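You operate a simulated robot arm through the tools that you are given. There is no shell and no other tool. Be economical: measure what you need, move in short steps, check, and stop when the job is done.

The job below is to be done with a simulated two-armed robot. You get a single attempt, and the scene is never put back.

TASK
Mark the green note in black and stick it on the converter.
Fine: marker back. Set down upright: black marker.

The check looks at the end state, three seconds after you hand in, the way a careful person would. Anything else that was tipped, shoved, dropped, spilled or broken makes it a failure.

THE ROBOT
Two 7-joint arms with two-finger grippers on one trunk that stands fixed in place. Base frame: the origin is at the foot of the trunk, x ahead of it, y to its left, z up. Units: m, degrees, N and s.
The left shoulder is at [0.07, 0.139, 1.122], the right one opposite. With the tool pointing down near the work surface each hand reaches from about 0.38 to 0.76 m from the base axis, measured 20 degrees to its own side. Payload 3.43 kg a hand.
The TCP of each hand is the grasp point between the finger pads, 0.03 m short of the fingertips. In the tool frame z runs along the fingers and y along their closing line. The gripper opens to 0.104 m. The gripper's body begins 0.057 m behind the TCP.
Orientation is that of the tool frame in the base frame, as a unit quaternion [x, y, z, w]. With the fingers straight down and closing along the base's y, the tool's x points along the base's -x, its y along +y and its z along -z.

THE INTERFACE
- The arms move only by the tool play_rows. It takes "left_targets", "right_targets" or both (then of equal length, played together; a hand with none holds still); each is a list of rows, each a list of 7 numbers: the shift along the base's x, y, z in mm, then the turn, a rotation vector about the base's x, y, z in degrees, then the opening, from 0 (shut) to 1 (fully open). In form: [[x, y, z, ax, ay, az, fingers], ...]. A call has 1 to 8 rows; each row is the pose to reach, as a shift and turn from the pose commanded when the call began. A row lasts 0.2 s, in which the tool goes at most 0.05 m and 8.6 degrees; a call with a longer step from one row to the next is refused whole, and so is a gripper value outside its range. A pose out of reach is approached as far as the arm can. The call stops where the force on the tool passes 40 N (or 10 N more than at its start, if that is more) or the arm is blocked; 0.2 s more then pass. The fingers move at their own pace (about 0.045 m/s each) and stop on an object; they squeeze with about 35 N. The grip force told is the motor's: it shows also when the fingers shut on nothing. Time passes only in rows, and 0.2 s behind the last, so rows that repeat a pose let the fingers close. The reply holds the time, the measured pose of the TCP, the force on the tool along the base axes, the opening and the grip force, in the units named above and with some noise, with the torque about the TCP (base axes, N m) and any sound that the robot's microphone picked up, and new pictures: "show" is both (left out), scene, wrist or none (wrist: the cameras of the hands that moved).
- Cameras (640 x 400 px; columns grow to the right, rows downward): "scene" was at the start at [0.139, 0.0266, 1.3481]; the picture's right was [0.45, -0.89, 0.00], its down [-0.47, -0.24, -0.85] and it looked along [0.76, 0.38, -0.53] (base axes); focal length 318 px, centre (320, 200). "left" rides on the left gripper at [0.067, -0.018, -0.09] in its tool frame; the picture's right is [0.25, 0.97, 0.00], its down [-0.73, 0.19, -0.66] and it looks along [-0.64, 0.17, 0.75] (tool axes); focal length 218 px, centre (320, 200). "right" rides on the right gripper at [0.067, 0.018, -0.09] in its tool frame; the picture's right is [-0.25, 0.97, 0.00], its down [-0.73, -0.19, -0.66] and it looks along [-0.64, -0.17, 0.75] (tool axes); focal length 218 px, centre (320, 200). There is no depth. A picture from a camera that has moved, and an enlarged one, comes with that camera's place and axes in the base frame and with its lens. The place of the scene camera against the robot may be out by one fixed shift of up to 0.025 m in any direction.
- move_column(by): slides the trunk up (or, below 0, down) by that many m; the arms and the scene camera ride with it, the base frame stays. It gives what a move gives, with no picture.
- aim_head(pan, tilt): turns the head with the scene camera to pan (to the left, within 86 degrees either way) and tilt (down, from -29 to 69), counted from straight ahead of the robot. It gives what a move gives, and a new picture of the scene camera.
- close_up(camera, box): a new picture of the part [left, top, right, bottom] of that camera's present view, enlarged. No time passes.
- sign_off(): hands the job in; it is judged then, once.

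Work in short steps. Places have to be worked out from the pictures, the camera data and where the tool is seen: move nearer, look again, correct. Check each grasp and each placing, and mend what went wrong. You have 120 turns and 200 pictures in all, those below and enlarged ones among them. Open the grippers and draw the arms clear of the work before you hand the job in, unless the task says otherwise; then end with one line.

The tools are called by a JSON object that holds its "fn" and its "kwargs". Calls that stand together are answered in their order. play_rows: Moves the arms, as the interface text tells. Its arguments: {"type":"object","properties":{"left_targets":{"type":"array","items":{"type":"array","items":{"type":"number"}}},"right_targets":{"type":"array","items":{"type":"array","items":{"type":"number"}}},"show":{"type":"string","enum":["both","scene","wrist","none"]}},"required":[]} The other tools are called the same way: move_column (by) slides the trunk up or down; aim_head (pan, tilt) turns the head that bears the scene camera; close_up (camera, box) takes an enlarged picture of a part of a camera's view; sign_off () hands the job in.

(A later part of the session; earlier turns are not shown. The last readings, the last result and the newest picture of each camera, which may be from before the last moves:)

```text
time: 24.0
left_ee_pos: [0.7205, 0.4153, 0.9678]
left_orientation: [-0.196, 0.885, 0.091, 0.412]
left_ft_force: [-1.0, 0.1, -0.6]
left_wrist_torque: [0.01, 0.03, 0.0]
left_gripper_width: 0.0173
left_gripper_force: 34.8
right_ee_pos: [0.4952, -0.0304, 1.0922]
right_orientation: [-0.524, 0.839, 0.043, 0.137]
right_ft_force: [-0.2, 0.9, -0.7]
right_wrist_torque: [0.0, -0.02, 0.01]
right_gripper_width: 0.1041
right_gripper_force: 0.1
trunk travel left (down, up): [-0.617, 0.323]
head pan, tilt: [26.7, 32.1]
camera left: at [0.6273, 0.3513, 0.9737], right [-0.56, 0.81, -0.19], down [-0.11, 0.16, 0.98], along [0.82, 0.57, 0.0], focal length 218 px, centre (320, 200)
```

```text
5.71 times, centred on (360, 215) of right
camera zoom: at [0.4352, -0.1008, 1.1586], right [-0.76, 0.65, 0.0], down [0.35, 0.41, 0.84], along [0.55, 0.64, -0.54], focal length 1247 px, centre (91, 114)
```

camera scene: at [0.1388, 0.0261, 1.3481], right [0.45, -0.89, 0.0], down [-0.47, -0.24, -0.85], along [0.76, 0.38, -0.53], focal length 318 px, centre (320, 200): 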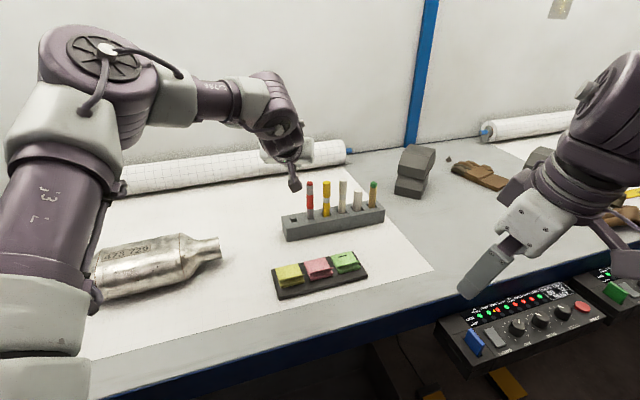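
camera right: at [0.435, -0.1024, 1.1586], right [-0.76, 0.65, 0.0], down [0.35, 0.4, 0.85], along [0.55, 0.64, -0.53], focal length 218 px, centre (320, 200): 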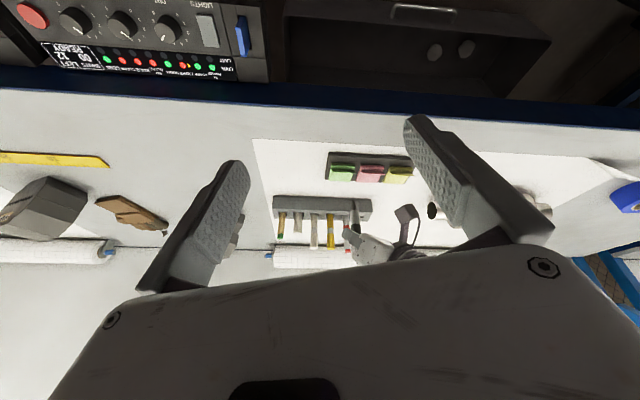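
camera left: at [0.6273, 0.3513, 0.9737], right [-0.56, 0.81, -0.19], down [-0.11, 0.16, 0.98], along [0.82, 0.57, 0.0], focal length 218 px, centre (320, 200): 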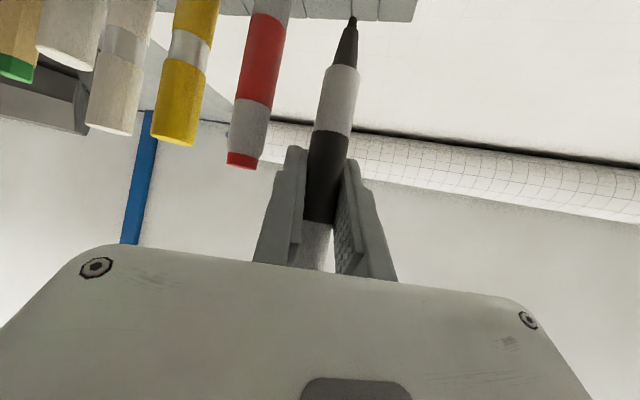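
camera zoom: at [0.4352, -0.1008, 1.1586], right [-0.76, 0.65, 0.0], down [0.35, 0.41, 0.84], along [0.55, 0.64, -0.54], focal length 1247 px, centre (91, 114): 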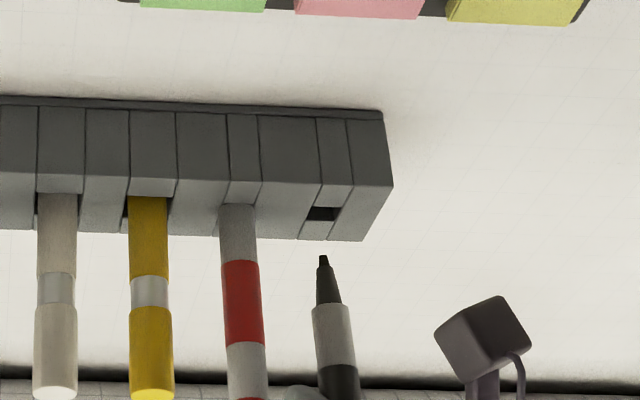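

The nib goes in the hole and the barrel shoulder rests on the rack top. The alignment matches the original grasp pose, so I descend toward the original height.

{"fn": "play_rows", "kwargs": {"left_targets": [[0, 0, -10, 0, 0, 0, 0], [0, 0, -20, 0, 0, 0, 0], [0, 0, -30, 0, 0, 0, 0], [0, 0, -38, 0, 0, 0, 0], [0, 0, -46, 0, 0, 0, 0]], "show": "wrist"}}

{"fn": "close_up", "kwargs": {"camera": "right", "box": [320, 180, 400, 250]}}

```text
time: 25.2
left_ee_pos: [0.721, 0.4143, 0.9222]
left_orientation: [-0.196, 0.886, 0.091, 0.411]
left_ft_force: [-1.1, -0.6, 1.8]
left_wrist_torque: [-0.06, 0.08, 0.01]
left_gripper_width: 0.0172
left_gripper_force: 35.2
right_ee_pos: [0.4946, -0.0297, 1.0931]
right_orientation: [-0.524, 0.839, 0.043, 0.138]
right_ft_force: [0.9, 0.1, 0.2]
right_wrist_torque: [0.0, 0.04, 0.0]
right_gripper_width: 0.104
right_gripper_force: 0.1
trunk travel left (down, up): [-0.617, 0.323]
head pan, tilt: [26.7, 32.1]
camera left: at [0.6271, 0.3516, 0.9277], right [-0.56, 0.81, -0.19], down [-0.11, 0.16, 0.98], along [0.82, 0.57, 0.0], focal length 218 px, centre (320, 200)
```

left: 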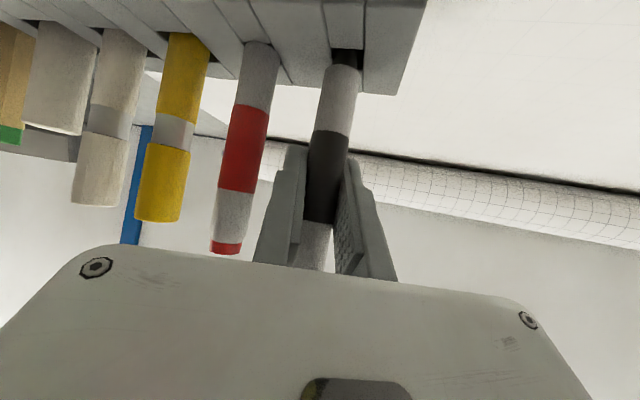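

```text
5.71 times, centred on (360, 215) of right
camera zoom: at [0.435, -0.1012, 1.1586], right [-0.76, 0.65, 0.0], down [0.35, 0.41, 0.84], along [0.55, 0.64, -0.53], focal length 1247 px, centre (91, 114)
```

zoom: 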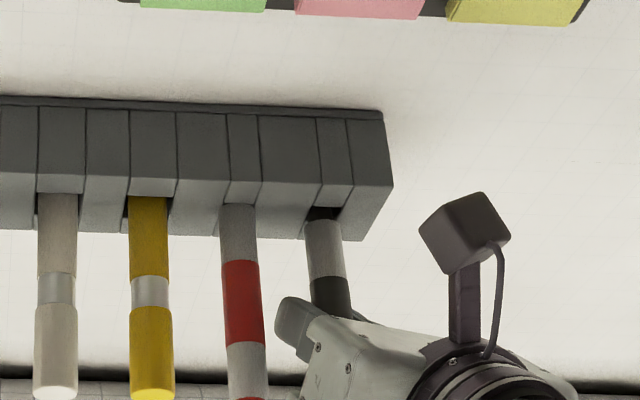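

The nib is in the hole and the shoulder is about 7 mm above the rack. I lower the rest of the way in small steps.

{"fn": "play_rows", "kwargs": {"left_targets": [[0, 0, -4, 0, 0, 0, 0], [0, 0, -7, 0, 0, 0, 0], [0, 0, -8, 0, 0, 0, 0]], "show": "wrist"}}

```text
time: 26.0
left_ee_pos: [0.7204, 0.4148, 0.9154]
left_orientation: [-0.196, 0.885, 0.091, 0.413]
left_ft_force: [-3.0, -1.9, 3.9]
left_wrist_torque: [-0.19, 0.17, 0.01]
left_gripper_width: 0.0172
left_gripper_force: 34.5
right_ee_pos: [0.4943, -0.0304, 1.0931]
right_orientation: [-0.525, 0.839, 0.043, 0.138]
right_ft_force: [0.1, 0.3, 0.5]
right_wrist_torque: [-0.04, 0.0, -0.01]
right_gripper_width: 0.1042
right_gripper_force: 0.2
trunk travel left (down, up): [-0.617, 0.323]
head pan, tilt: [26.7, 32.1]
camera left: at [0.6263, 0.3514, 0.9208], right [-0.56, 0.81, -0.19], down [-0.11, 0.16, 0.98], along [0.82, 0.57, 0.0], focal length 218 px, centre (320, 200)
```

left: 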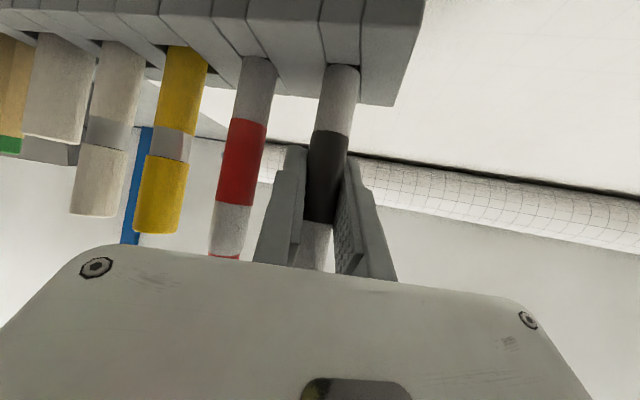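

Seated, and the picture matches the original. I open partly to 0.36 and back straight out.

{"fn": "play_rows", "kwargs": {"left_targets": [[0, 0, 0, 0, 0, 0, 0.25], [0, 0, 0, 0, 0, 0, 0.35], [0, 0, 0, 0, 0, 0, 0.35], [-18, -8, 0, 0, 0, 0, 0.35], [-36, -17, 0, 0, 0, 0, 0.35], [-60, -28, 0, 0, 0, 0, 0.35], [-75, -35, 20, 0, 0, 0, 0.35]], "show": "both"}}

```text
time: 27.6
left_ee_pos: [0.6444, 0.3806, 0.9352]
left_orientation: [-0.196, 0.884, 0.092, 0.414]
left_ft_force: [-0.1, 0.3, 1.1]
left_wrist_torque: [-0.01, -0.01, -0.02]
left_gripper_width: 0.0362
left_gripper_force: 0.1
right_ee_pos: [0.4947, -0.0312, 1.0931]
right_orientation: [-0.525, 0.839, 0.043, 0.138]
right_ft_force: [-0.3, 0.1, 0.7]
right_wrist_torque: [0.04, -0.03, 0.03]
right_gripper_width: 0.1041
right_gripper_force: 0.0
trunk travel left (down, up): [-0.617, 0.323]
head pan, tilt: [26.7, 32.1]
camera scene: at [0.1377, 0.0259, 1.3482], right [0.45, -0.89, 0.0], down [-0.47, -0.24, -0.85], along [0.76, 0.38, -0.53], focal length 318 px, centre (320, 200)
camera left: at [0.5508, 0.3171, 0.9402], right [-0.56, 0.81, -0.19], down [-0.11, 0.16, 0.98], along [0.82, 0.57, 0.0], focal length 218 px, centre (320, 200)
```

scene: 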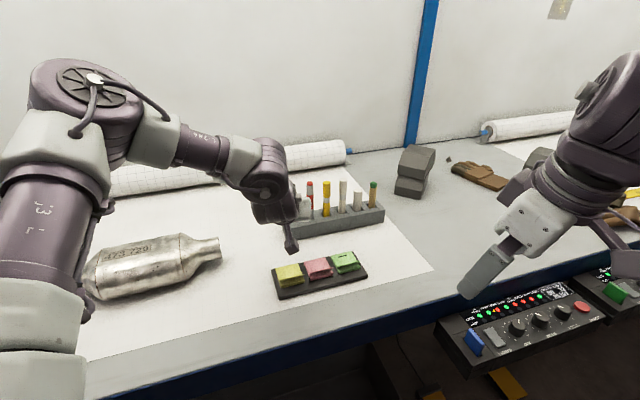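
left: 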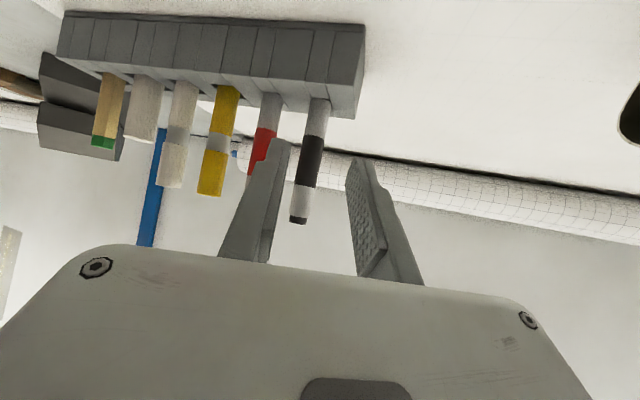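

The marker is back and upright. Next I turn the left hand to point straight down with its fingers closing across the note's curled flap, along (0.7,0.7), raising it first. I do this over two calls.

{"fn": "play_rows", "kwargs": {"left_targets": [[-8, -10, 30, 0.92, 5.22, -6.52, 0.35], [-14, -25, 60, 1.84, 10.45, -13.05, 0.35], [-20, -45, 85, 2.77, 15.67, -19.57, 0.35], [-24, -65, 105, 3.69, 20.9, -26.1, 0.4], [-24, -85, 115, 4.61, 26.12, -32.62, 0.4], [-24, -105, 115, 5.53, 31.35, -39.15, 0.4], [-24, -120, 115, 6.45, 36.57, -45.67, 0.4], [-24, -131, 115, 7.38, 41.8, -52.2, 0.4]], "show": "none"}}

{"fn": "play_rows", "kwargs": {"left_targets": [[0, 0, 0, 0.92, 5.22, -6.52, 0.4], [0, 0, 0, 1.84, 10.45, -13.05, 0.4], [0, 0, 0, 1.84, 10.45, -13.05, 0.4]], "show": "both"}}

```text
time: 29.4
left_ee_pos: [0.5921, 0.2674, 1.0365]
left_orientation: [0.274, 0.957, 0.02, 0.092]
left_ft_force: [0.4, -0.6, 0.4]
left_wrist_torque: [-0.01, -0.01, -0.01]
left_gripper_width: 0.0418
left_gripper_force: 0.0
left hand out of reach, approached as far as the arm can: row 7, 8
right_ee_pos: [0.4935, -0.03, 1.0939]
right_orientation: [-0.525, 0.838, 0.044, 0.139]
right_ft_force: [0.1, 0.4, -0.9]
right_wrist_torque: [0.02, 0.0, 0.0]
right_gripper_width: 0.1038
right_gripper_force: 0.1
trunk travel left (down, up): [-0.617, 0.323]
head pan, tilt: [26.7, 32.1]
```

```text
time: 30.2
left_ee_pos: [0.5487, 0.2872, 1.0152]
left_orientation: [0.382, 0.924, -0.001, 0.0]
left_ft_force: [0.2, 0.0, 0.2]
left_wrist_torque: [0.02, -0.01, 0.01]
left_gripper_width: 0.0417
left_gripper_force: 0.0
left hand out of reach, approached as far as the arm can: row 1, 2, 3
right_ee_pos: [0.4952, -0.03, 1.0927]
right_orientation: [-0.524, 0.839, 0.043, 0.137]
right_ft_force: [0.0, 0.4, 0.8]
right_wrist_torque: [0.02, -0.01, 0.02]
right_gripper_width: 0.1042
right_gripper_force: 0.1
trunk travel left (down, up): [-0.617, 0.323]
head pan, tilt: [26.7, 32.1]
camera scene: at [0.1397, 0.0263, 1.348], right [0.45, -0.89, 0.0], down [-0.48, -0.24, -0.85], along [0.76, 0.38, -0.53], focal length 318 px, centre (320, 200)
camera left: at [0.4892, 0.3221, 1.1043], right [0.51, 0.86, 0.0], down [0.65, -0.38, 0.66], along [0.57, -0.33, -0.75], focal length 218 px, centre (320, 200)
```

scene: 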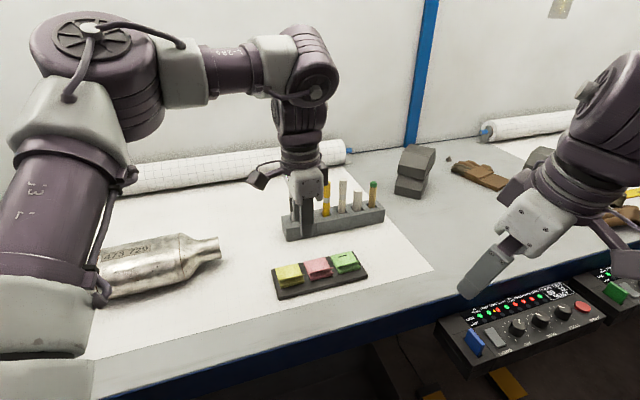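
left: 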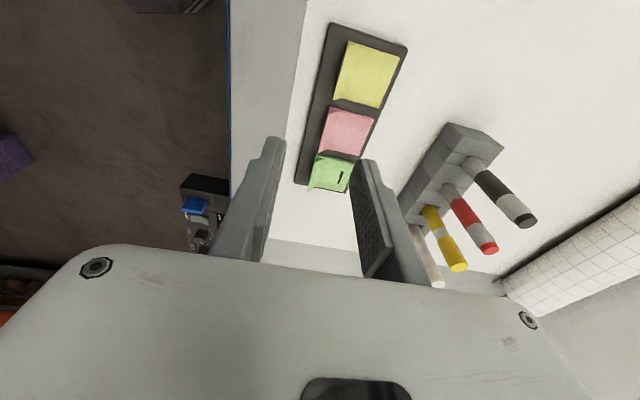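

The orientation was reached, but the position was clipped to (0.549,0.287). I try moving lower and out toward the green note.

{"fn": "play_rows", "kwargs": {"left_targets": [[20, -10, -20, 0, 0, 0, 0.4], [45, -25, -40, 0, 0, 0, 0.4], [75, -40, -60, 0, 0, 0, 0.4], [90, -45, -75, 0, 0, 0, 0.4]], "show": "wrist"}}

```text
time: 31.2
left_ee_pos: [0.5683, 0.277, 0.9483]
left_orientation: [0.382, 0.924, -0.001, 0.001]
left_ft_force: [-0.3, 0.2, 0.5]
left_wrist_torque: [0.02, -0.01, -0.02]
left_gripper_width: 0.0418
left_gripper_force: 0.2
left hand out of reach, approached as far as the arm can: row 1, 2, 3, 4
right_ee_pos: [0.4954, -0.0303, 1.0942]
right_orientation: [-0.525, 0.839, 0.044, 0.138]
right_ft_force: [0.5, -0.3, -0.7]
right_wrist_torque: [-0.02, 0.01, 0.04]
right_gripper_width: 0.1041
right_gripper_force: 0.0
trunk travel left (down, up): [-0.617, 0.323]
head pan, tilt: [26.7, 32.1]
camera left: at [0.5077, 0.3126, 1.0377], right [0.5, 0.86, 0.0], down [0.65, -0.38, 0.66], along [0.57, -0.33, -0.75], focal length 218 px, centre (320, 200)
```

left: 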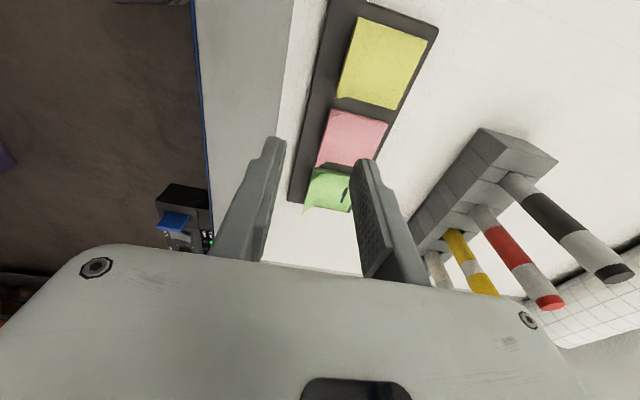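

The arm seems wrist-limited here with the tool vertical. Leaning the hand 30° back along the tray, about the closing axis, keeps the pinch direction and puts the wrist nearer. I try that while moving toward the green note.

{"fn": "play_rows", "kwargs": {"left_targets": [[15, -5, 10, -5.3, -5.3, 0, 0.4], [30, -10, 10, -10.6, -10.6, 0, 0.4], [45, -18, 5, -15.9, -15.9, 0, 0.4], [60, -25, 0, -21.2, -21.2, 0, 0.4], [75, -30, -5, -21.2, -21.2, 0, 0.4], [85, -35, -10, -21.2, -21.2, 0, 0.4]], "show": "both"}}

```text
time: 32.6
left_ee_pos: [0.6519, 0.2426, 0.9387]
left_orientation: [0.369, 0.893, -0.099, 0.239]
left_ft_force: [-0.2, 0.6, -0.2]
left_wrist_torque: [-0.01, 0.01, 0.02]
left_gripper_width: 0.0414
left_gripper_force: 0.1
right_ee_pos: [0.4951, -0.0299, 1.0931]
right_orientation: [-0.525, 0.839, 0.044, 0.137]
right_ft_force: [-0.3, 0.1, 0.0]
right_wrist_torque: [0.0, 0.04, 0.01]
right_gripper_width: 0.1039
right_gripper_force: 0.1
trunk travel left (down, up): [-0.617, 0.323]
head pan, tilt: [26.7, 32.1]
camera scene: at [0.1395, 0.0264, 1.348], right [0.45, -0.89, 0.0], down [-0.48, -0.24, -0.85], along [0.76, 0.38, -0.53], focal length 318 px, centre (320, 200)
camera left: at [0.5671, 0.3029, 0.9824], right [0.53, 0.84, -0.13], down [0.35, -0.08, 0.93], along [0.77, -0.54, -0.34], focal length 218 px, centre (320, 200)
```

scene: 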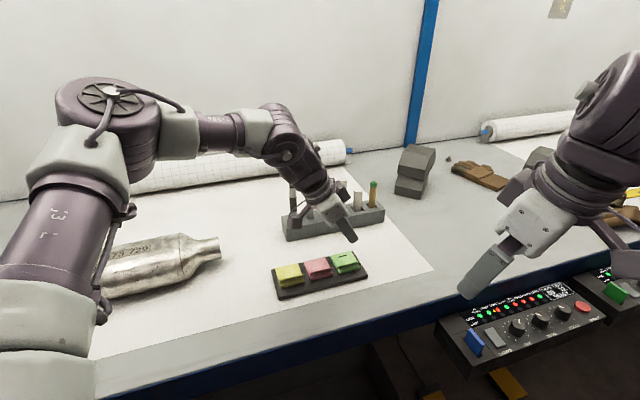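
left: 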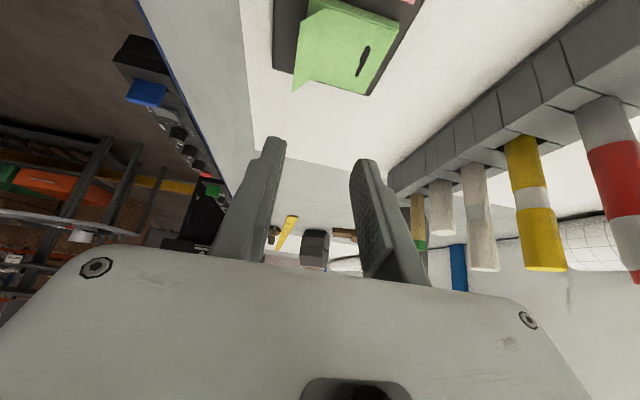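

Reached. I enlarge both wrist views of the green flap.

{"fn": "close_up", "kwargs": {"camera": "left", "box": [250, 0, 430, 112]}}

{"fn": "close_up", "kwargs": {"camera": "right", "box": [300, 130, 420, 230]}}

```text
3.56 times, centred on (340, 56) of left
camera zoom: at [0.5671, 0.3029, 0.9824], right [0.53, 0.84, -0.13], down [0.35, -0.08, 0.93], along [0.77, -0.54, -0.34], focal length 776 px, centre (249, 712)
```

zoom: 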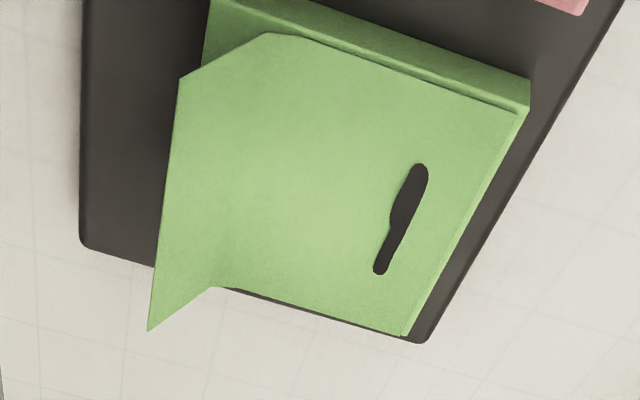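

```text
4.00 times, centred on (360, 180) of right
camera zoom: at [0.4354, -0.101, 1.1584], right [-0.76, 0.65, 0.0], down [0.35, 0.41, 0.84], along [0.55, 0.64, -0.54], focal length 873 px, centre (160, 280)
```

zoom: 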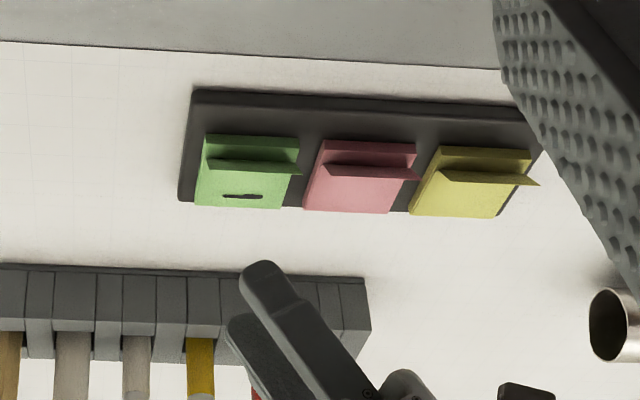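

Triangulating the flap: hinge mid (0.651,0.2225,0.826), raised edge mid (0.640,0.216,0.848). I move to straddle it at height first, with the TCP above (0.638,0.226).

{"fn": "play_rows", "kwargs": {"left_targets": [[-8, -8, -10, 0, 0, 0, 0.4], [-14, -16, -25, 0, 0, 0, 0.4], [-14, -16, -45, 0, 0, 0, 0.4], [-14, -16, -45, 0, 0, 0, 0.4]], "show": "wrist"}}

{"fn": "close_up", "kwargs": {"camera": "right", "box": [300, 130, 420, 230]}}

```text
time: 33.6
left_ee_pos: [0.6382, 0.2276, 0.8941]
left_orientation: [0.369, 0.893, -0.099, 0.239]
left_ft_force: [-0.1, 0.2, 0.1]
left_wrist_torque: [0.0, -0.03, 0.01]
left_gripper_width: 0.0417
left_gripper_force: 0.0
right_ee_pos: [0.4952, -0.0307, 1.0945]
right_orientation: [-0.525, 0.839, 0.042, 0.137]
right_ft_force: [1.1, -0.1, 0.5]
right_wrist_torque: [0.01, -0.01, 0.0]
right_gripper_width: 0.1041
right_gripper_force: 0.1
trunk travel left (down, up): [-0.617, 0.323]
head pan, tilt: [26.7, 32.1]
camera left: at [0.5532, 0.2871, 0.9381], right [0.53, 0.84, -0.13], down [0.35, -0.08, 0.93], along [0.77, -0.54, -0.34], focal length 218 px, centre (320, 200)
```

left: 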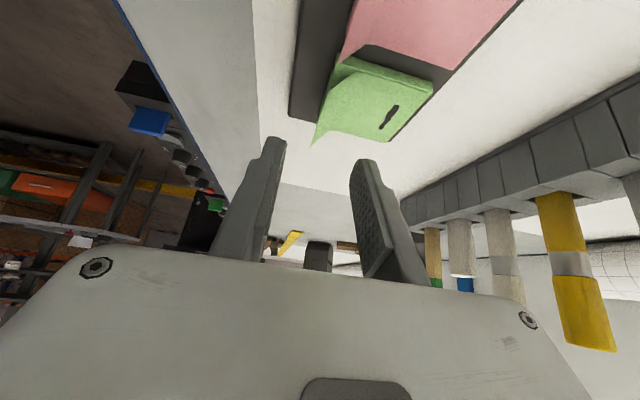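

```text
4.00 times, centred on (360, 180) of right
camera zoom: at [0.4348, -0.1009, 1.1587], right [-0.76, 0.65, 0.0], down [0.35, 0.41, 0.84], along [0.55, 0.64, -0.53], focal length 873 px, centre (160, 280)
```

zoom: 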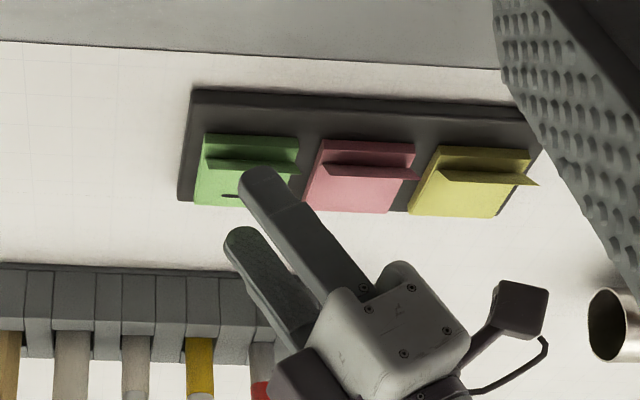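

The flap lies midway between the fingers in the wrist view. I descend 31 mm with the fingers open.

{"fn": "play_rows", "kwargs": {"left_targets": [[0, -1, -10, 0, 0, 0, 0.4], [0, -1, -20, 0, 0, 0, 0.4], [0, -1, -27, 0, 0, 0, 0.4], [0, -1, -31, 0, 0, 0, 0.4]], "show": "wrist"}}

{"fn": "close_up", "kwargs": {"camera": "right", "box": [310, 145, 380, 195]}}

```text
time: 34.6
left_ee_pos: [0.6402, 0.2259, 0.8628]
left_orientation: [0.369, 0.893, -0.099, 0.239]
left_ft_force: [0.3, 0.2, -0.2]
left_wrist_torque: [0.0, 0.02, -0.03]
left_gripper_width: 0.0414
left_gripper_force: 0.0
right_ee_pos: [0.4962, -0.0297, 1.0925]
right_orientation: [-0.525, 0.839, 0.043, 0.137]
right_ft_force: [-0.1, 0.3, -0.7]
right_wrist_torque: [0.0, 0.0, -0.04]
right_gripper_width: 0.104
right_gripper_force: 0.0
trunk travel left (down, up): [-0.617, 0.323]
head pan, tilt: [26.7, 32.1]
camera left: at [0.553, 0.2858, 0.9068], right [0.53, 0.84, -0.13], down [0.35, -0.08, 0.93], along [0.77, -0.54, -0.34], focal length 218 px, centre (320, 200)
```

left: 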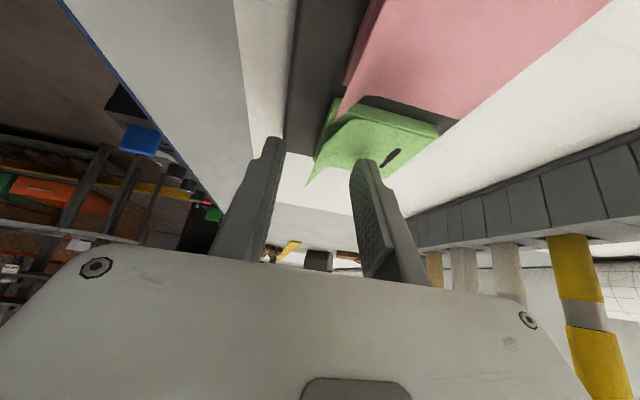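

```text
8.00 times, centred on (345, 170) of right
camera zoom: at [0.4352, -0.1009, 1.1585], right [-0.76, 0.65, 0.0], down [0.35, 0.41, 0.84], along [0.55, 0.64, -0.54], focal length 1746 px, centre (120, 440)
```

zoom: 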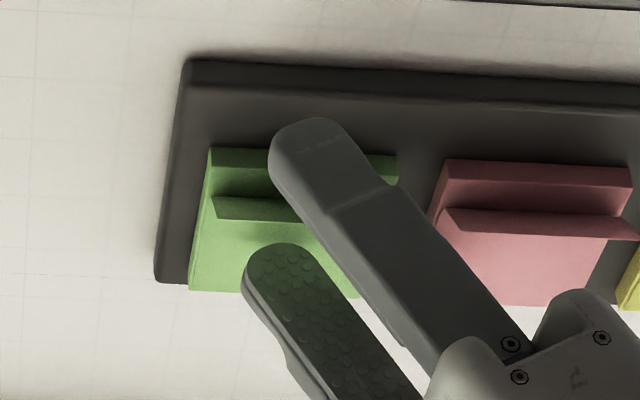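

The fingers straddle the flap, one in front and one behind. I close.

{"fn": "play_rows", "kwargs": {"left_targets": [[0, 0, -2, 0, 0, 0, 0.2], [0, 0, -2, 0, 0, 0, 0.05], [0, 0, -2, 0, 0, 0, 0], [0, 0, -2, 0, 0, 0, 0]], "show": "wrist"}}

{"fn": "close_up", "kwargs": {"camera": "right", "box": [310, 145, 380, 195]}}

```text
time: 35.6
left_ee_pos: [0.6381, 0.2253, 0.8609]
left_orientation: [0.37, 0.893, -0.099, 0.239]
left_ft_force: [-1.0, -0.1, -0.1]
left_wrist_torque: [-0.07, 0.03, -0.02]
left_gripper_width: 0.0059
left_gripper_force: 12.6
right_ee_pos: [0.4955, -0.0303, 1.0928]
right_orientation: [-0.526, 0.839, 0.043, 0.137]
right_ft_force: [0.0, 0.0, -0.6]
right_wrist_torque: [0.0, -0.01, 0.01]
right_gripper_width: 0.1038
right_gripper_force: 0.1
trunk travel left (down, up): [-0.617, 0.323]
head pan, tilt: [26.7, 32.1]
camera left: at [0.5528, 0.2857, 0.905], right [0.53, 0.84, -0.13], down [0.35, -0.08, 0.93], along [0.77, -0.54, -0.34], focal length 218 px, centre (320, 200)
```

left: 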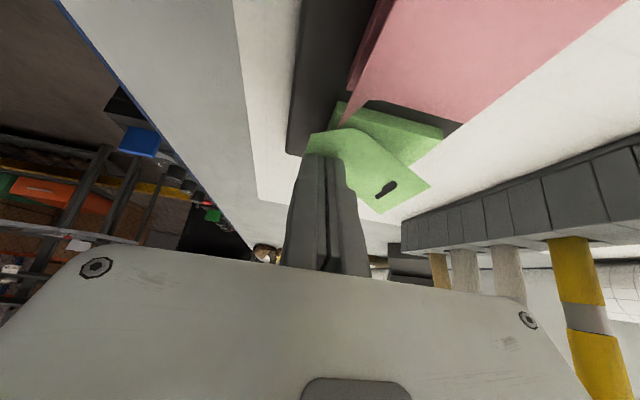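

```text
8.00 times, centred on (345, 170) of right
camera zoom: at [0.435, -0.101, 1.1586], right [-0.76, 0.65, 0.0], down [0.35, 0.41, 0.84], along [0.55, 0.64, -0.54], focal length 1746 px, centre (120, 440)
```

zoom: 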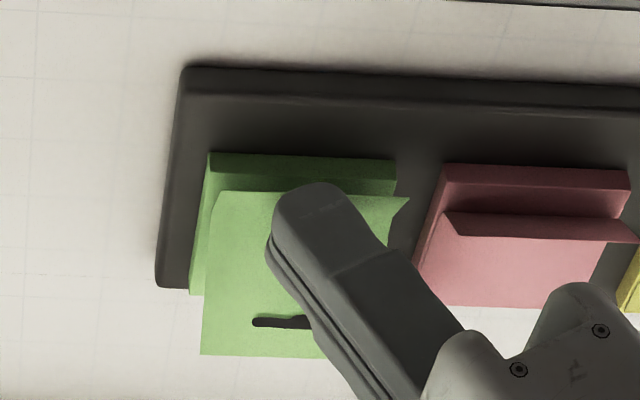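

The note has come loose and is held by its flap. I let the grip finish closing, then lift.

{"fn": "play_rows", "kwargs": {"left_targets": [[0, 0, 0, 0, 0, 0, 0], [0, 0, 0, 0, 0, 0, 0], [0, 0, 15, 0, 0, 0, 0], [0, 0, 40, 0, 0, 0, 0], [0, 0, 70, 0, 0, 0, 0], [0, 0, 100, 0, 0, 0, 0]], "show": "both"}}

{"fn": "close_up", "kwargs": {"camera": "right", "box": [300, 130, 420, 230]}}

```text
time: 37.0
left_ee_pos: [0.6382, 0.2251, 0.9625]
left_orientation: [0.369, 0.893, -0.098, 0.239]
left_ft_force: [-0.4, -0.4, 0.2]
left_wrist_torque: [0.02, 0.01, 0.0]
left_gripper_width: 0.0063
left_gripper_force: 11.8
right_ee_pos: [0.4948, -0.03, 1.0932]
right_orientation: [-0.524, 0.839, 0.044, 0.138]
right_ft_force: [-0.6, -0.2, -0.6]
right_wrist_torque: [0.03, -0.01, -0.02]
right_gripper_width: 0.1041
right_gripper_force: 0.0
trunk travel left (down, up): [-0.617, 0.323]
head pan, tilt: [26.7, 32.1]
camera scene: at [0.1382, 0.0261, 1.3481], right [0.45, -0.89, 0.0], down [-0.47, -0.24, -0.85], along [0.76, 0.38, -0.53], focal length 318 px, centre (320, 200)
camera left: at [0.5523, 0.2858, 1.0057], right [0.53, 0.84, -0.13], down [0.35, -0.08, 0.93], along [0.77, -0.54, -0.34], focal length 218 px, centre (320, 200)
```

scene: 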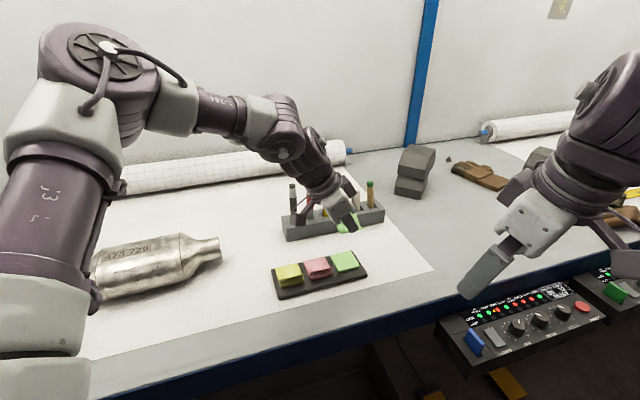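
left: 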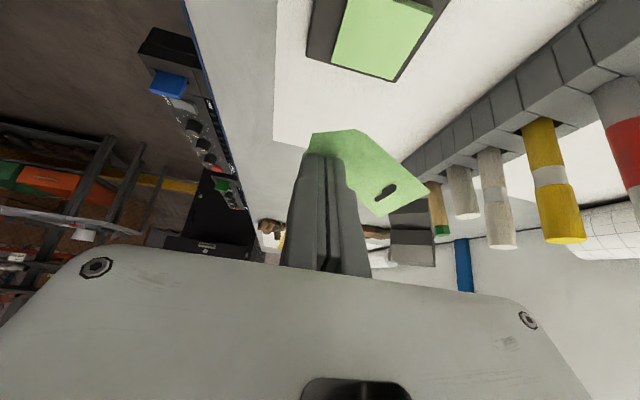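

```text
4.00 times, centred on (360, 180) of right
camera zoom: at [0.4343, -0.1012, 1.1589], right [-0.76, 0.65, 0.0], down [0.35, 0.41, 0.85], along [0.55, 0.64, -0.53], focal length 873 px, centre (160, 280)
```

zoom: 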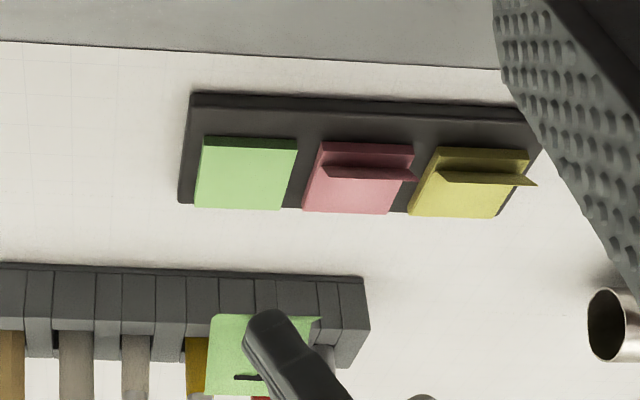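

The note is held firmly. I enlarge both wrist views to work out how it sits in the fingers.

{"fn": "close_up", "kwargs": {"camera": "left", "box": [270, 110, 450, 230]}}

{"fn": "close_up", "kwargs": {"camera": "right", "box": [330, 190, 410, 250]}}

{"fn": "close_up", "kwargs": {"camera": "scene", "box": [300, 170, 400, 250]}}

```text
3.33 times, centred on (360, 170) of left
camera zoom: at [0.5523, 0.2858, 1.0057], right [0.53, 0.84, -0.13], down [0.35, -0.08, 0.93], along [0.77, -0.54, -0.34], focal length 728 px, centre (187, 300)
```

zoom: 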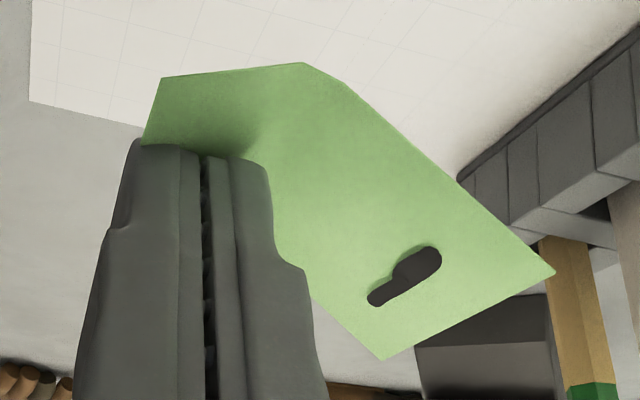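

```text
6.67 times, centred on (370, 220) of right
camera zoom: at [0.4343, -0.1012, 1.1589], right [-0.76, 0.65, 0.0], down [0.35, 0.41, 0.85], along [0.55, 0.64, -0.53], focal length 1455 px, centre (-13, 67)
```

zoom: 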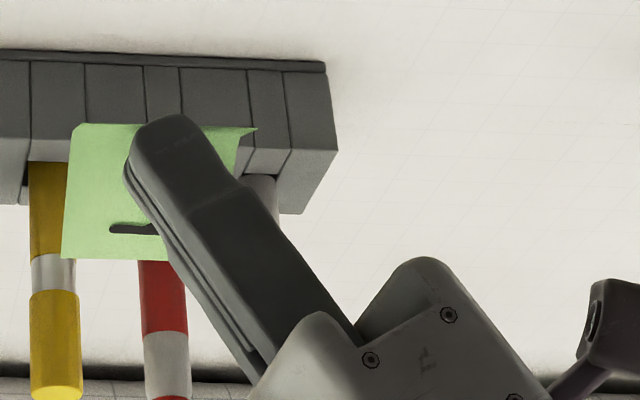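

```text
5.00 times, centred on (350, 210) of scene
camera zoom: at [0.1382, 0.0261, 1.3481], right [0.45, -0.89, 0.0], down [-0.47, -0.24, -0.85], along [0.76, 0.38, -0.53], focal length 1590 px, centre (170, 150)
```

zoom: 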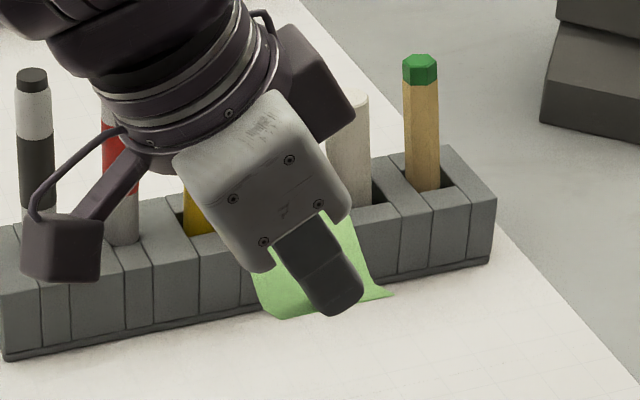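

The note hangs as a shallow V: the flat part slopes up about 30° toward +c=(0.7,0.7), with its sticky underside facing down. The converter's axis runs along about (0.73,-0.68), so this yaw suits its robot-facing upper flank. I carry the note toward it, high up.

{"fn": "play_rows", "kwargs": {"left_targets": [[-15, 15, 40, 0, 0, 0, 0], [-35, 45, 70, 0, 0, 0, 0], [-55, 80, 90, 0, 0, 0, 0], [-78, 120, 100, 0, 0, 0, 0], [-100, 160, 100, 0, 0, 0, 0], [-125, 200, 100, 0, 0, 0, 0], [-150, 240, 100, 0, 0, 0, 0], [-178, 275, 100, 0, 0, 0, 0]], "show": "both"}}

```text
time: 38.8
left_ee_pos: [0.4582, 0.5023, 1.0614]
left_orientation: [0.37, 0.892, -0.099, 0.24]
left_ft_force: [-0.2, -0.1, 1.6]
left_wrist_torque: [-0.02, -0.01, 0.01]
left_gripper_width: 0.0058
left_gripper_force: 11.9
right_ee_pos: [0.4958, -0.0294, 1.0937]
right_orientation: [-0.525, 0.839, 0.043, 0.137]
right_ft_force: [1.2, -0.4, 0.2]
right_wrist_torque: [-0.05, -0.01, -0.02]
right_gripper_width: 0.104
right_gripper_force: 0.1
trunk travel left (down, up): [-0.617, 0.323]
head pan, tilt: [26.7, 32.1]
camera scene: at [0.1377, 0.0279, 1.3482], right [0.45, -0.89, 0.0], down [-0.47, -0.24, -0.85], along [0.76, 0.38, -0.53], focal length 318 px, centre (320, 200)
camera left: at [0.3732, 0.563, 1.1047], right [0.53, 0.84, -0.13], down [0.35, -0.08, 0.93], along [0.77, -0.54, -0.33], focal length 218 px, centre (320, 200)
```

scene: 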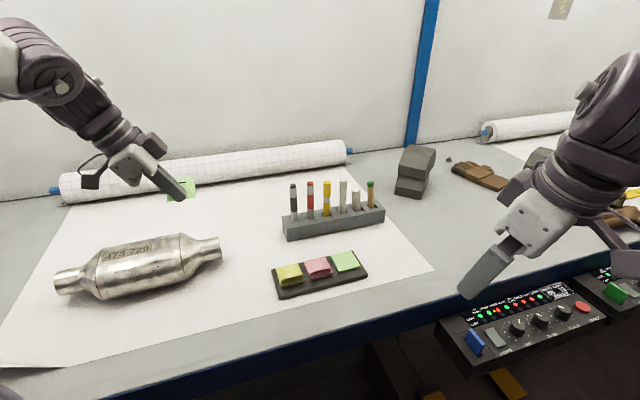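
left: 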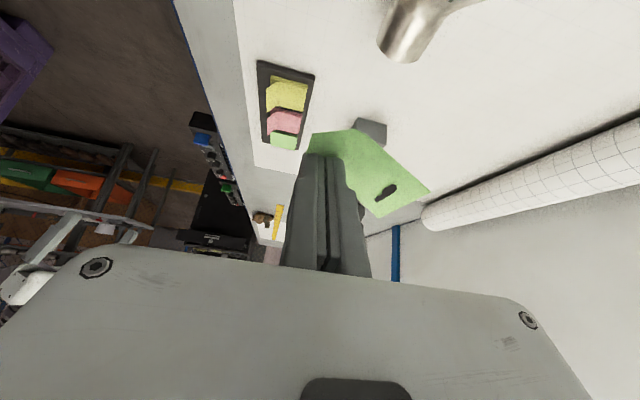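

Reached without clipping. I take an enlarged scene view to relate the note to the converter.

{"fn": "close_up", "kwargs": {"camera": "scene", "box": [40, 130, 240, 310]}}

{"fn": "close_up", "kwargs": {"camera": "left", "box": [300, 0, 500, 100]}}

```text
2.22 times, centred on (140, 220) of scene
camera zoom: at [0.1377, 0.0279, 1.3482], right [0.45, -0.89, 0.0], down [-0.47, -0.24, -0.85], along [0.76, 0.38, -0.53], focal length 707 px, centre (720, 156)
```

zoom: 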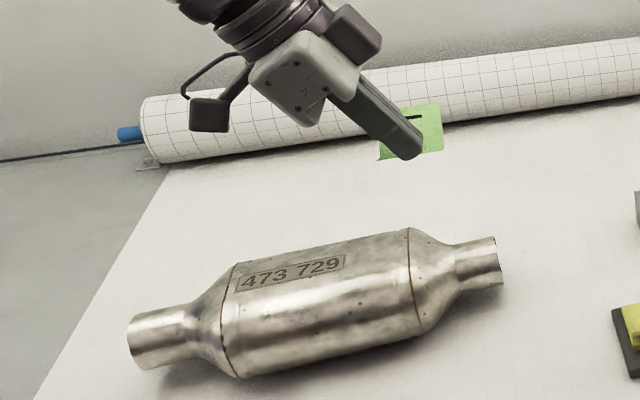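

```text
3.20 times, centred on (400, 50) of left
camera zoom: at [0.3732, 0.563, 1.1047], right [0.53, 0.84, -0.13], down [0.35, -0.08, 0.93], along [0.77, -0.54, -0.33], focal length 698 px, centre (64, 680)
```

zoom: 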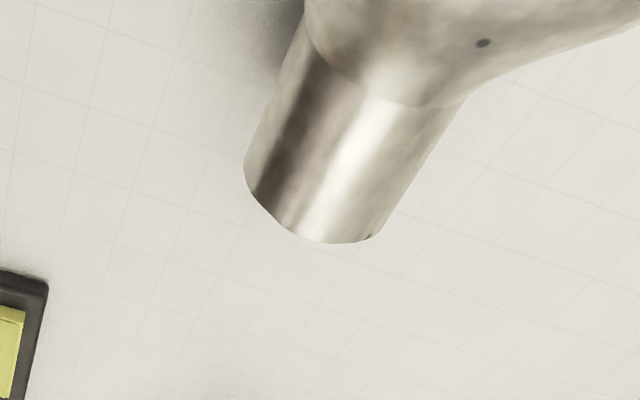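

The converter works out at centre about (0.437,0.625,0.849), r≈0.05, axis (0.74,-0.67), and the number plate covers its left 60% near the top. I'll put the note on the clear right part of the robot-facing upper flank. First I go to a pre-contact pose about 4 cm off along the normal.

{"fn": "play_rows", "kwargs": {"left_targets": [[-15, 8, -20, 0, 0, 0, 0], [-30, 18, -45, 0, 0, 0, 0], [-47, 30, -75, 0, 0, 0, 0], [-47, 30, -105, 0, 0, 0, 0], [-47, 30, -125, 0, 0, 0, 0], [-47, 30, -125, 0, 0, 0, 0]], "show": "both"}}

{"fn": "close_up", "kwargs": {"camera": "scene", "box": [80, 180, 240, 310]}}

```text
time: 40.2
left_ee_pos: [0.4144, 0.5299, 0.9364]
left_orientation: [0.37, 0.893, -0.098, 0.237]
left_ft_force: [0.0, -0.2, 0.0]
left_wrist_torque: [0.0, -0.06, 0.0]
left_gripper_width: 0.0059
left_gripper_force: 11.7
right_ee_pos: [0.495, -0.0305, 1.0934]
right_orientation: [-0.525, 0.838, 0.044, 0.138]
right_ft_force: [1.0, -0.1, -0.6]
right_wrist_torque: [-0.01, 0.0, -0.03]
right_gripper_width: 0.1041
right_gripper_force: 0.0
trunk travel left (down, up): [-0.617, 0.323]
head pan, tilt: [26.7, 32.1]
camera scene: at [0.1388, 0.0263, 1.3481], right [0.45, -0.89, 0.0], down [-0.47, -0.24, -0.85], along [0.76, 0.38, -0.53], focal length 318 px, centre (320, 200)
camera left: at [0.3289, 0.5909, 0.9799], right [0.53, 0.84, -0.13], down [0.35, -0.08, 0.93], along [0.77, -0.54, -0.34], focal length 218 px, centre (320, 200)
```

scene: 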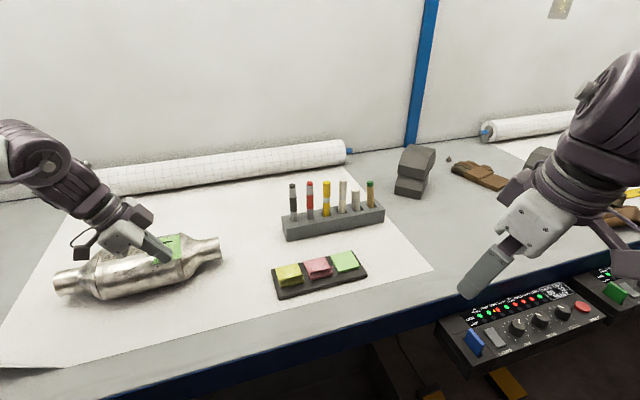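
left: 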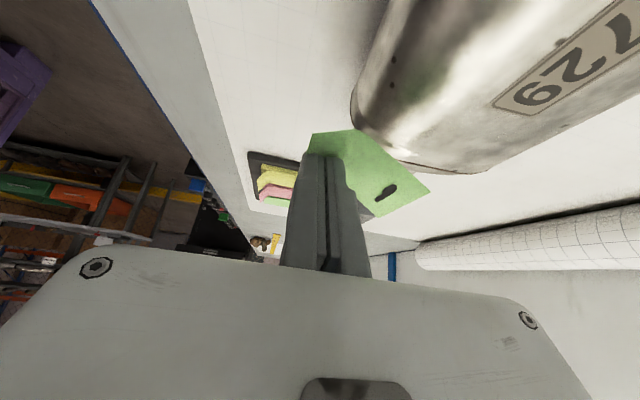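

```text
3.08 times, centred on (160, 245) of scene
camera zoom: at [0.1388, 0.0263, 1.3481], right [0.45, -0.89, 0.0], down [-0.47, -0.24, -0.85], along [0.76, 0.38, -0.53], focal length 979 px, centre (812, 62)
```

zoom: 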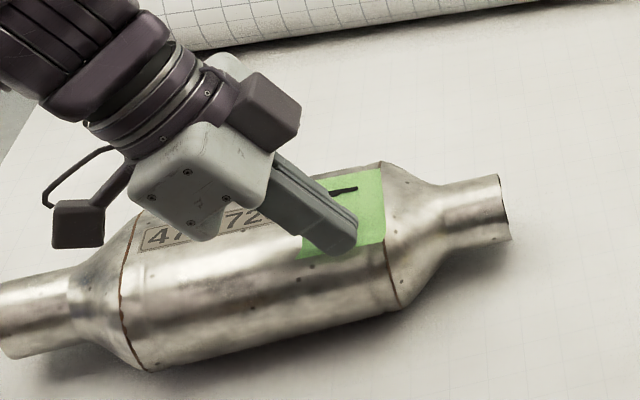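

The note sits over the clear right part of the body, just inside the seam. I advance along the surface normal in small steps, watching the force.

{"fn": "play_rows", "kwargs": {"left_targets": [[3, 4, -9, 0, 0, 0, 0], [6, 7, -17, 0, 0, 0, 0], [9, 10, -24, 0, 0, 0, 0], [10, 12, -28, 0, 0, 0, 0]], "show": "wrist"}}

{"fn": "close_up", "kwargs": {"camera": "scene", "box": [80, 180, 240, 310]}}

```text
time: 41.2
left_ee_pos: [0.4231, 0.5429, 0.9094]
left_orientation: [0.37, 0.893, -0.099, 0.238]
left_ft_force: [0.3, 0.3, 0.1]
left_wrist_torque: [0.01, 0.01, -0.03]
left_gripper_width: 0.006
left_gripper_force: 11.6
right_ee_pos: [0.4958, -0.0299, 1.0927]
right_orientation: [-0.525, 0.839, 0.043, 0.137]
right_ft_force: [0.5, 0.6, 0.3]
right_wrist_torque: [0.01, 0.03, -0.02]
right_gripper_width: 0.1038
right_gripper_force: 0.1
trunk travel left (down, up): [-0.617, 0.323]
head pan, tilt: [26.7, 32.1]
camera left: at [0.3382, 0.6033, 0.9522], right [0.53, 0.84, -0.13], down [0.35, -0.08, 0.93], along [0.77, -0.54, -0.34], focal length 218 px, centre (320, 200)
```

left: 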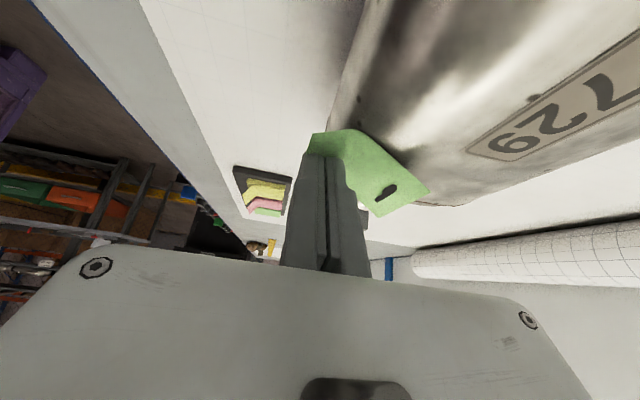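

```text
3.08 times, centred on (160, 245) of scene
camera zoom: at [0.139, 0.0266, 1.3481], right [0.45, -0.89, 0.0], down [-0.47, -0.24, -0.85], along [0.76, 0.38, -0.53], focal length 979 px, centre (812, 62)
```

zoom: 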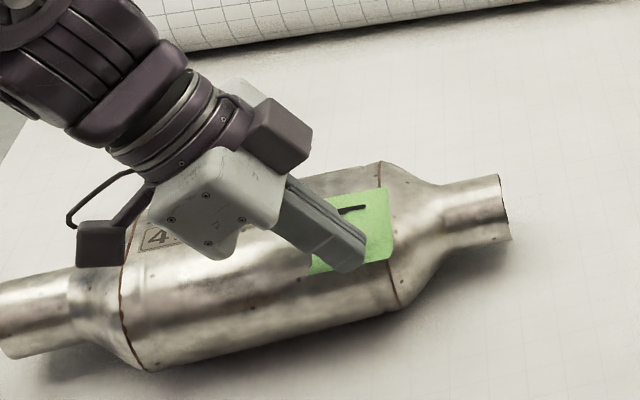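

No contact yet, and the note is a touch close to the right seam. I shift 7 mm back along the axis and keep advancing along the normal.

{"fn": "play_rows", "kwargs": {"left_targets": [[-5, 5, 0, 0, 0, 0, 0], [-3, 7, -5, 0, 0, 0, 0], [-1, 9, -10, 0, 0, 0, 0], [0, 10, -12, 0, 0, 0, 0]], "show": "wrist"}}

{"fn": "close_up", "kwargs": {"camera": "scene", "box": [80, 180, 240, 310]}}

```text
time: 42.2
left_ee_pos: [0.4219, 0.5498, 0.9028]
left_orientation: [0.371, 0.892, -0.095, 0.241]
left_ft_force: [-10.1, -8.6, 30.4]
left_wrist_torque: [0.09, -0.07, 0.02]
left_gripper_width: 0.0062
left_gripper_force: 11.6
right_ee_pos: [0.4918, -0.0333, 1.0958]
right_orientation: [-0.525, 0.838, 0.044, 0.14]
right_ft_force: [-0.7, 1.1, -0.1]
right_wrist_torque: [-0.01, 0.02, 0.01]
right_gripper_width: 0.1041
right_gripper_force: 0.0
trunk travel left (down, up): [-0.617, 0.323]
head pan, tilt: [26.7, 32.1]
camera left: at [0.3356, 0.6095, 0.9463], right [0.53, 0.84, -0.12], down [0.34, -0.08, 0.94], along [0.78, -0.54, -0.33], focal length 218 px, centre (320, 200)
```

left: 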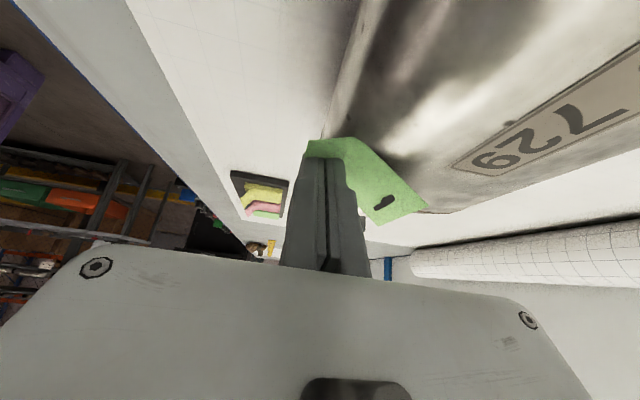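

```text
3.08 times, centred on (160, 245) of scene
camera zoom: at [0.1339, 0.0208, 1.3492], right [0.45, -0.89, 0.0], down [-0.47, -0.24, -0.85], along [0.76, 0.38, -0.53], focal length 979 px, centre (812, 62)
```

zoom: 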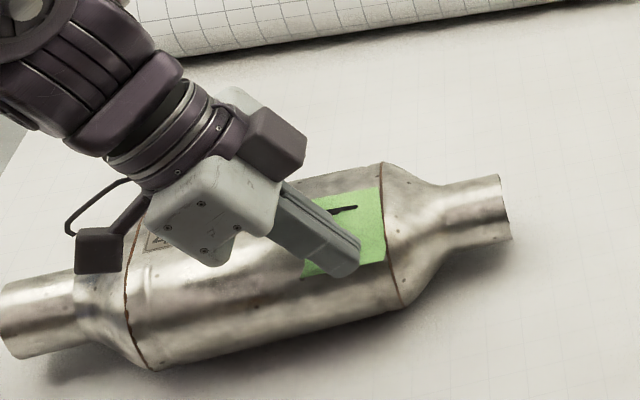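

Firm contact: about 32 N along the flank's normal, so the note is pressed on. I ease off most of the force before releasing.

{"fn": "play_rows", "kwargs": {"left_targets": [[-1, -1, 2, 0, 0, 0, 0], [-2, -2, 4, 0, 0, 0, 0], [-2, -2, 4, 0, 0, 0, 0]], "show": "none"}}

{"fn": "close_up", "kwargs": {"camera": "scene", "box": [110, 200, 200, 270]}}

{"fn": "close_up", "kwargs": {"camera": "left", "box": [270, 110, 450, 230]}}

```text
time: 43.0
left_ee_pos: [0.4216, 0.549, 0.9035]
left_orientation: [0.369, 0.893, -0.097, 0.239]
left_ft_force: [-3.1, -6.5, 17.5]
left_wrist_torque: [0.02, -0.11, -0.01]
left_gripper_width: 0.0061
left_gripper_force: 11.7
right_ee_pos: [0.4934, -0.0335, 1.0935]
right_orientation: [-0.524, 0.839, 0.043, 0.139]
right_ft_force: [-0.1, 0.0, 0.5]
right_wrist_torque: [0.04, 0.02, 0.02]
right_gripper_width: 0.104
right_gripper_force: 0.0
trunk travel left (down, up): [-0.617, 0.323]
head pan, tilt: [26.7, 32.1]
```

```text
5.71 times, centred on (155, 235) of scene
camera zoom: at [0.1369, 0.0229, 1.3483], right [0.45, -0.89, 0.0], down [-0.47, -0.24, -0.85], along [0.76, 0.38, -0.53], focal length 1817 px, centre (1263, 0)
```

zoom: 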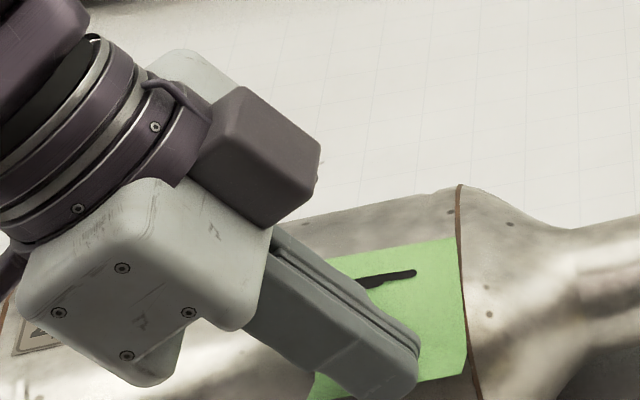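

```text
3.33 times, centred on (360, 170) of left
camera zoom: at [0.3347, 0.6086, 0.9457], right [0.53, 0.84, -0.12], down [0.35, -0.08, 0.93], along [0.77, -0.54, -0.34], focal length 728 px, centre (187, 300)
```

zoom: 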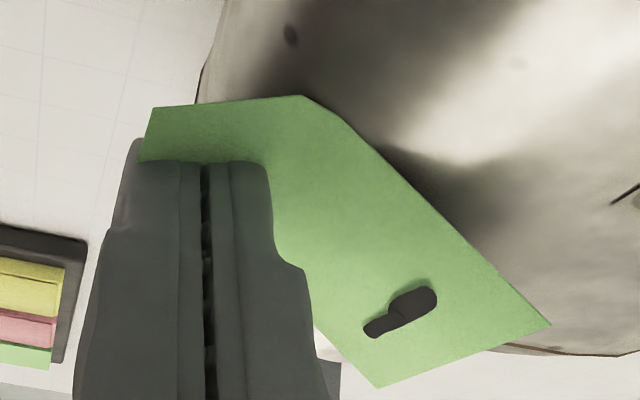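

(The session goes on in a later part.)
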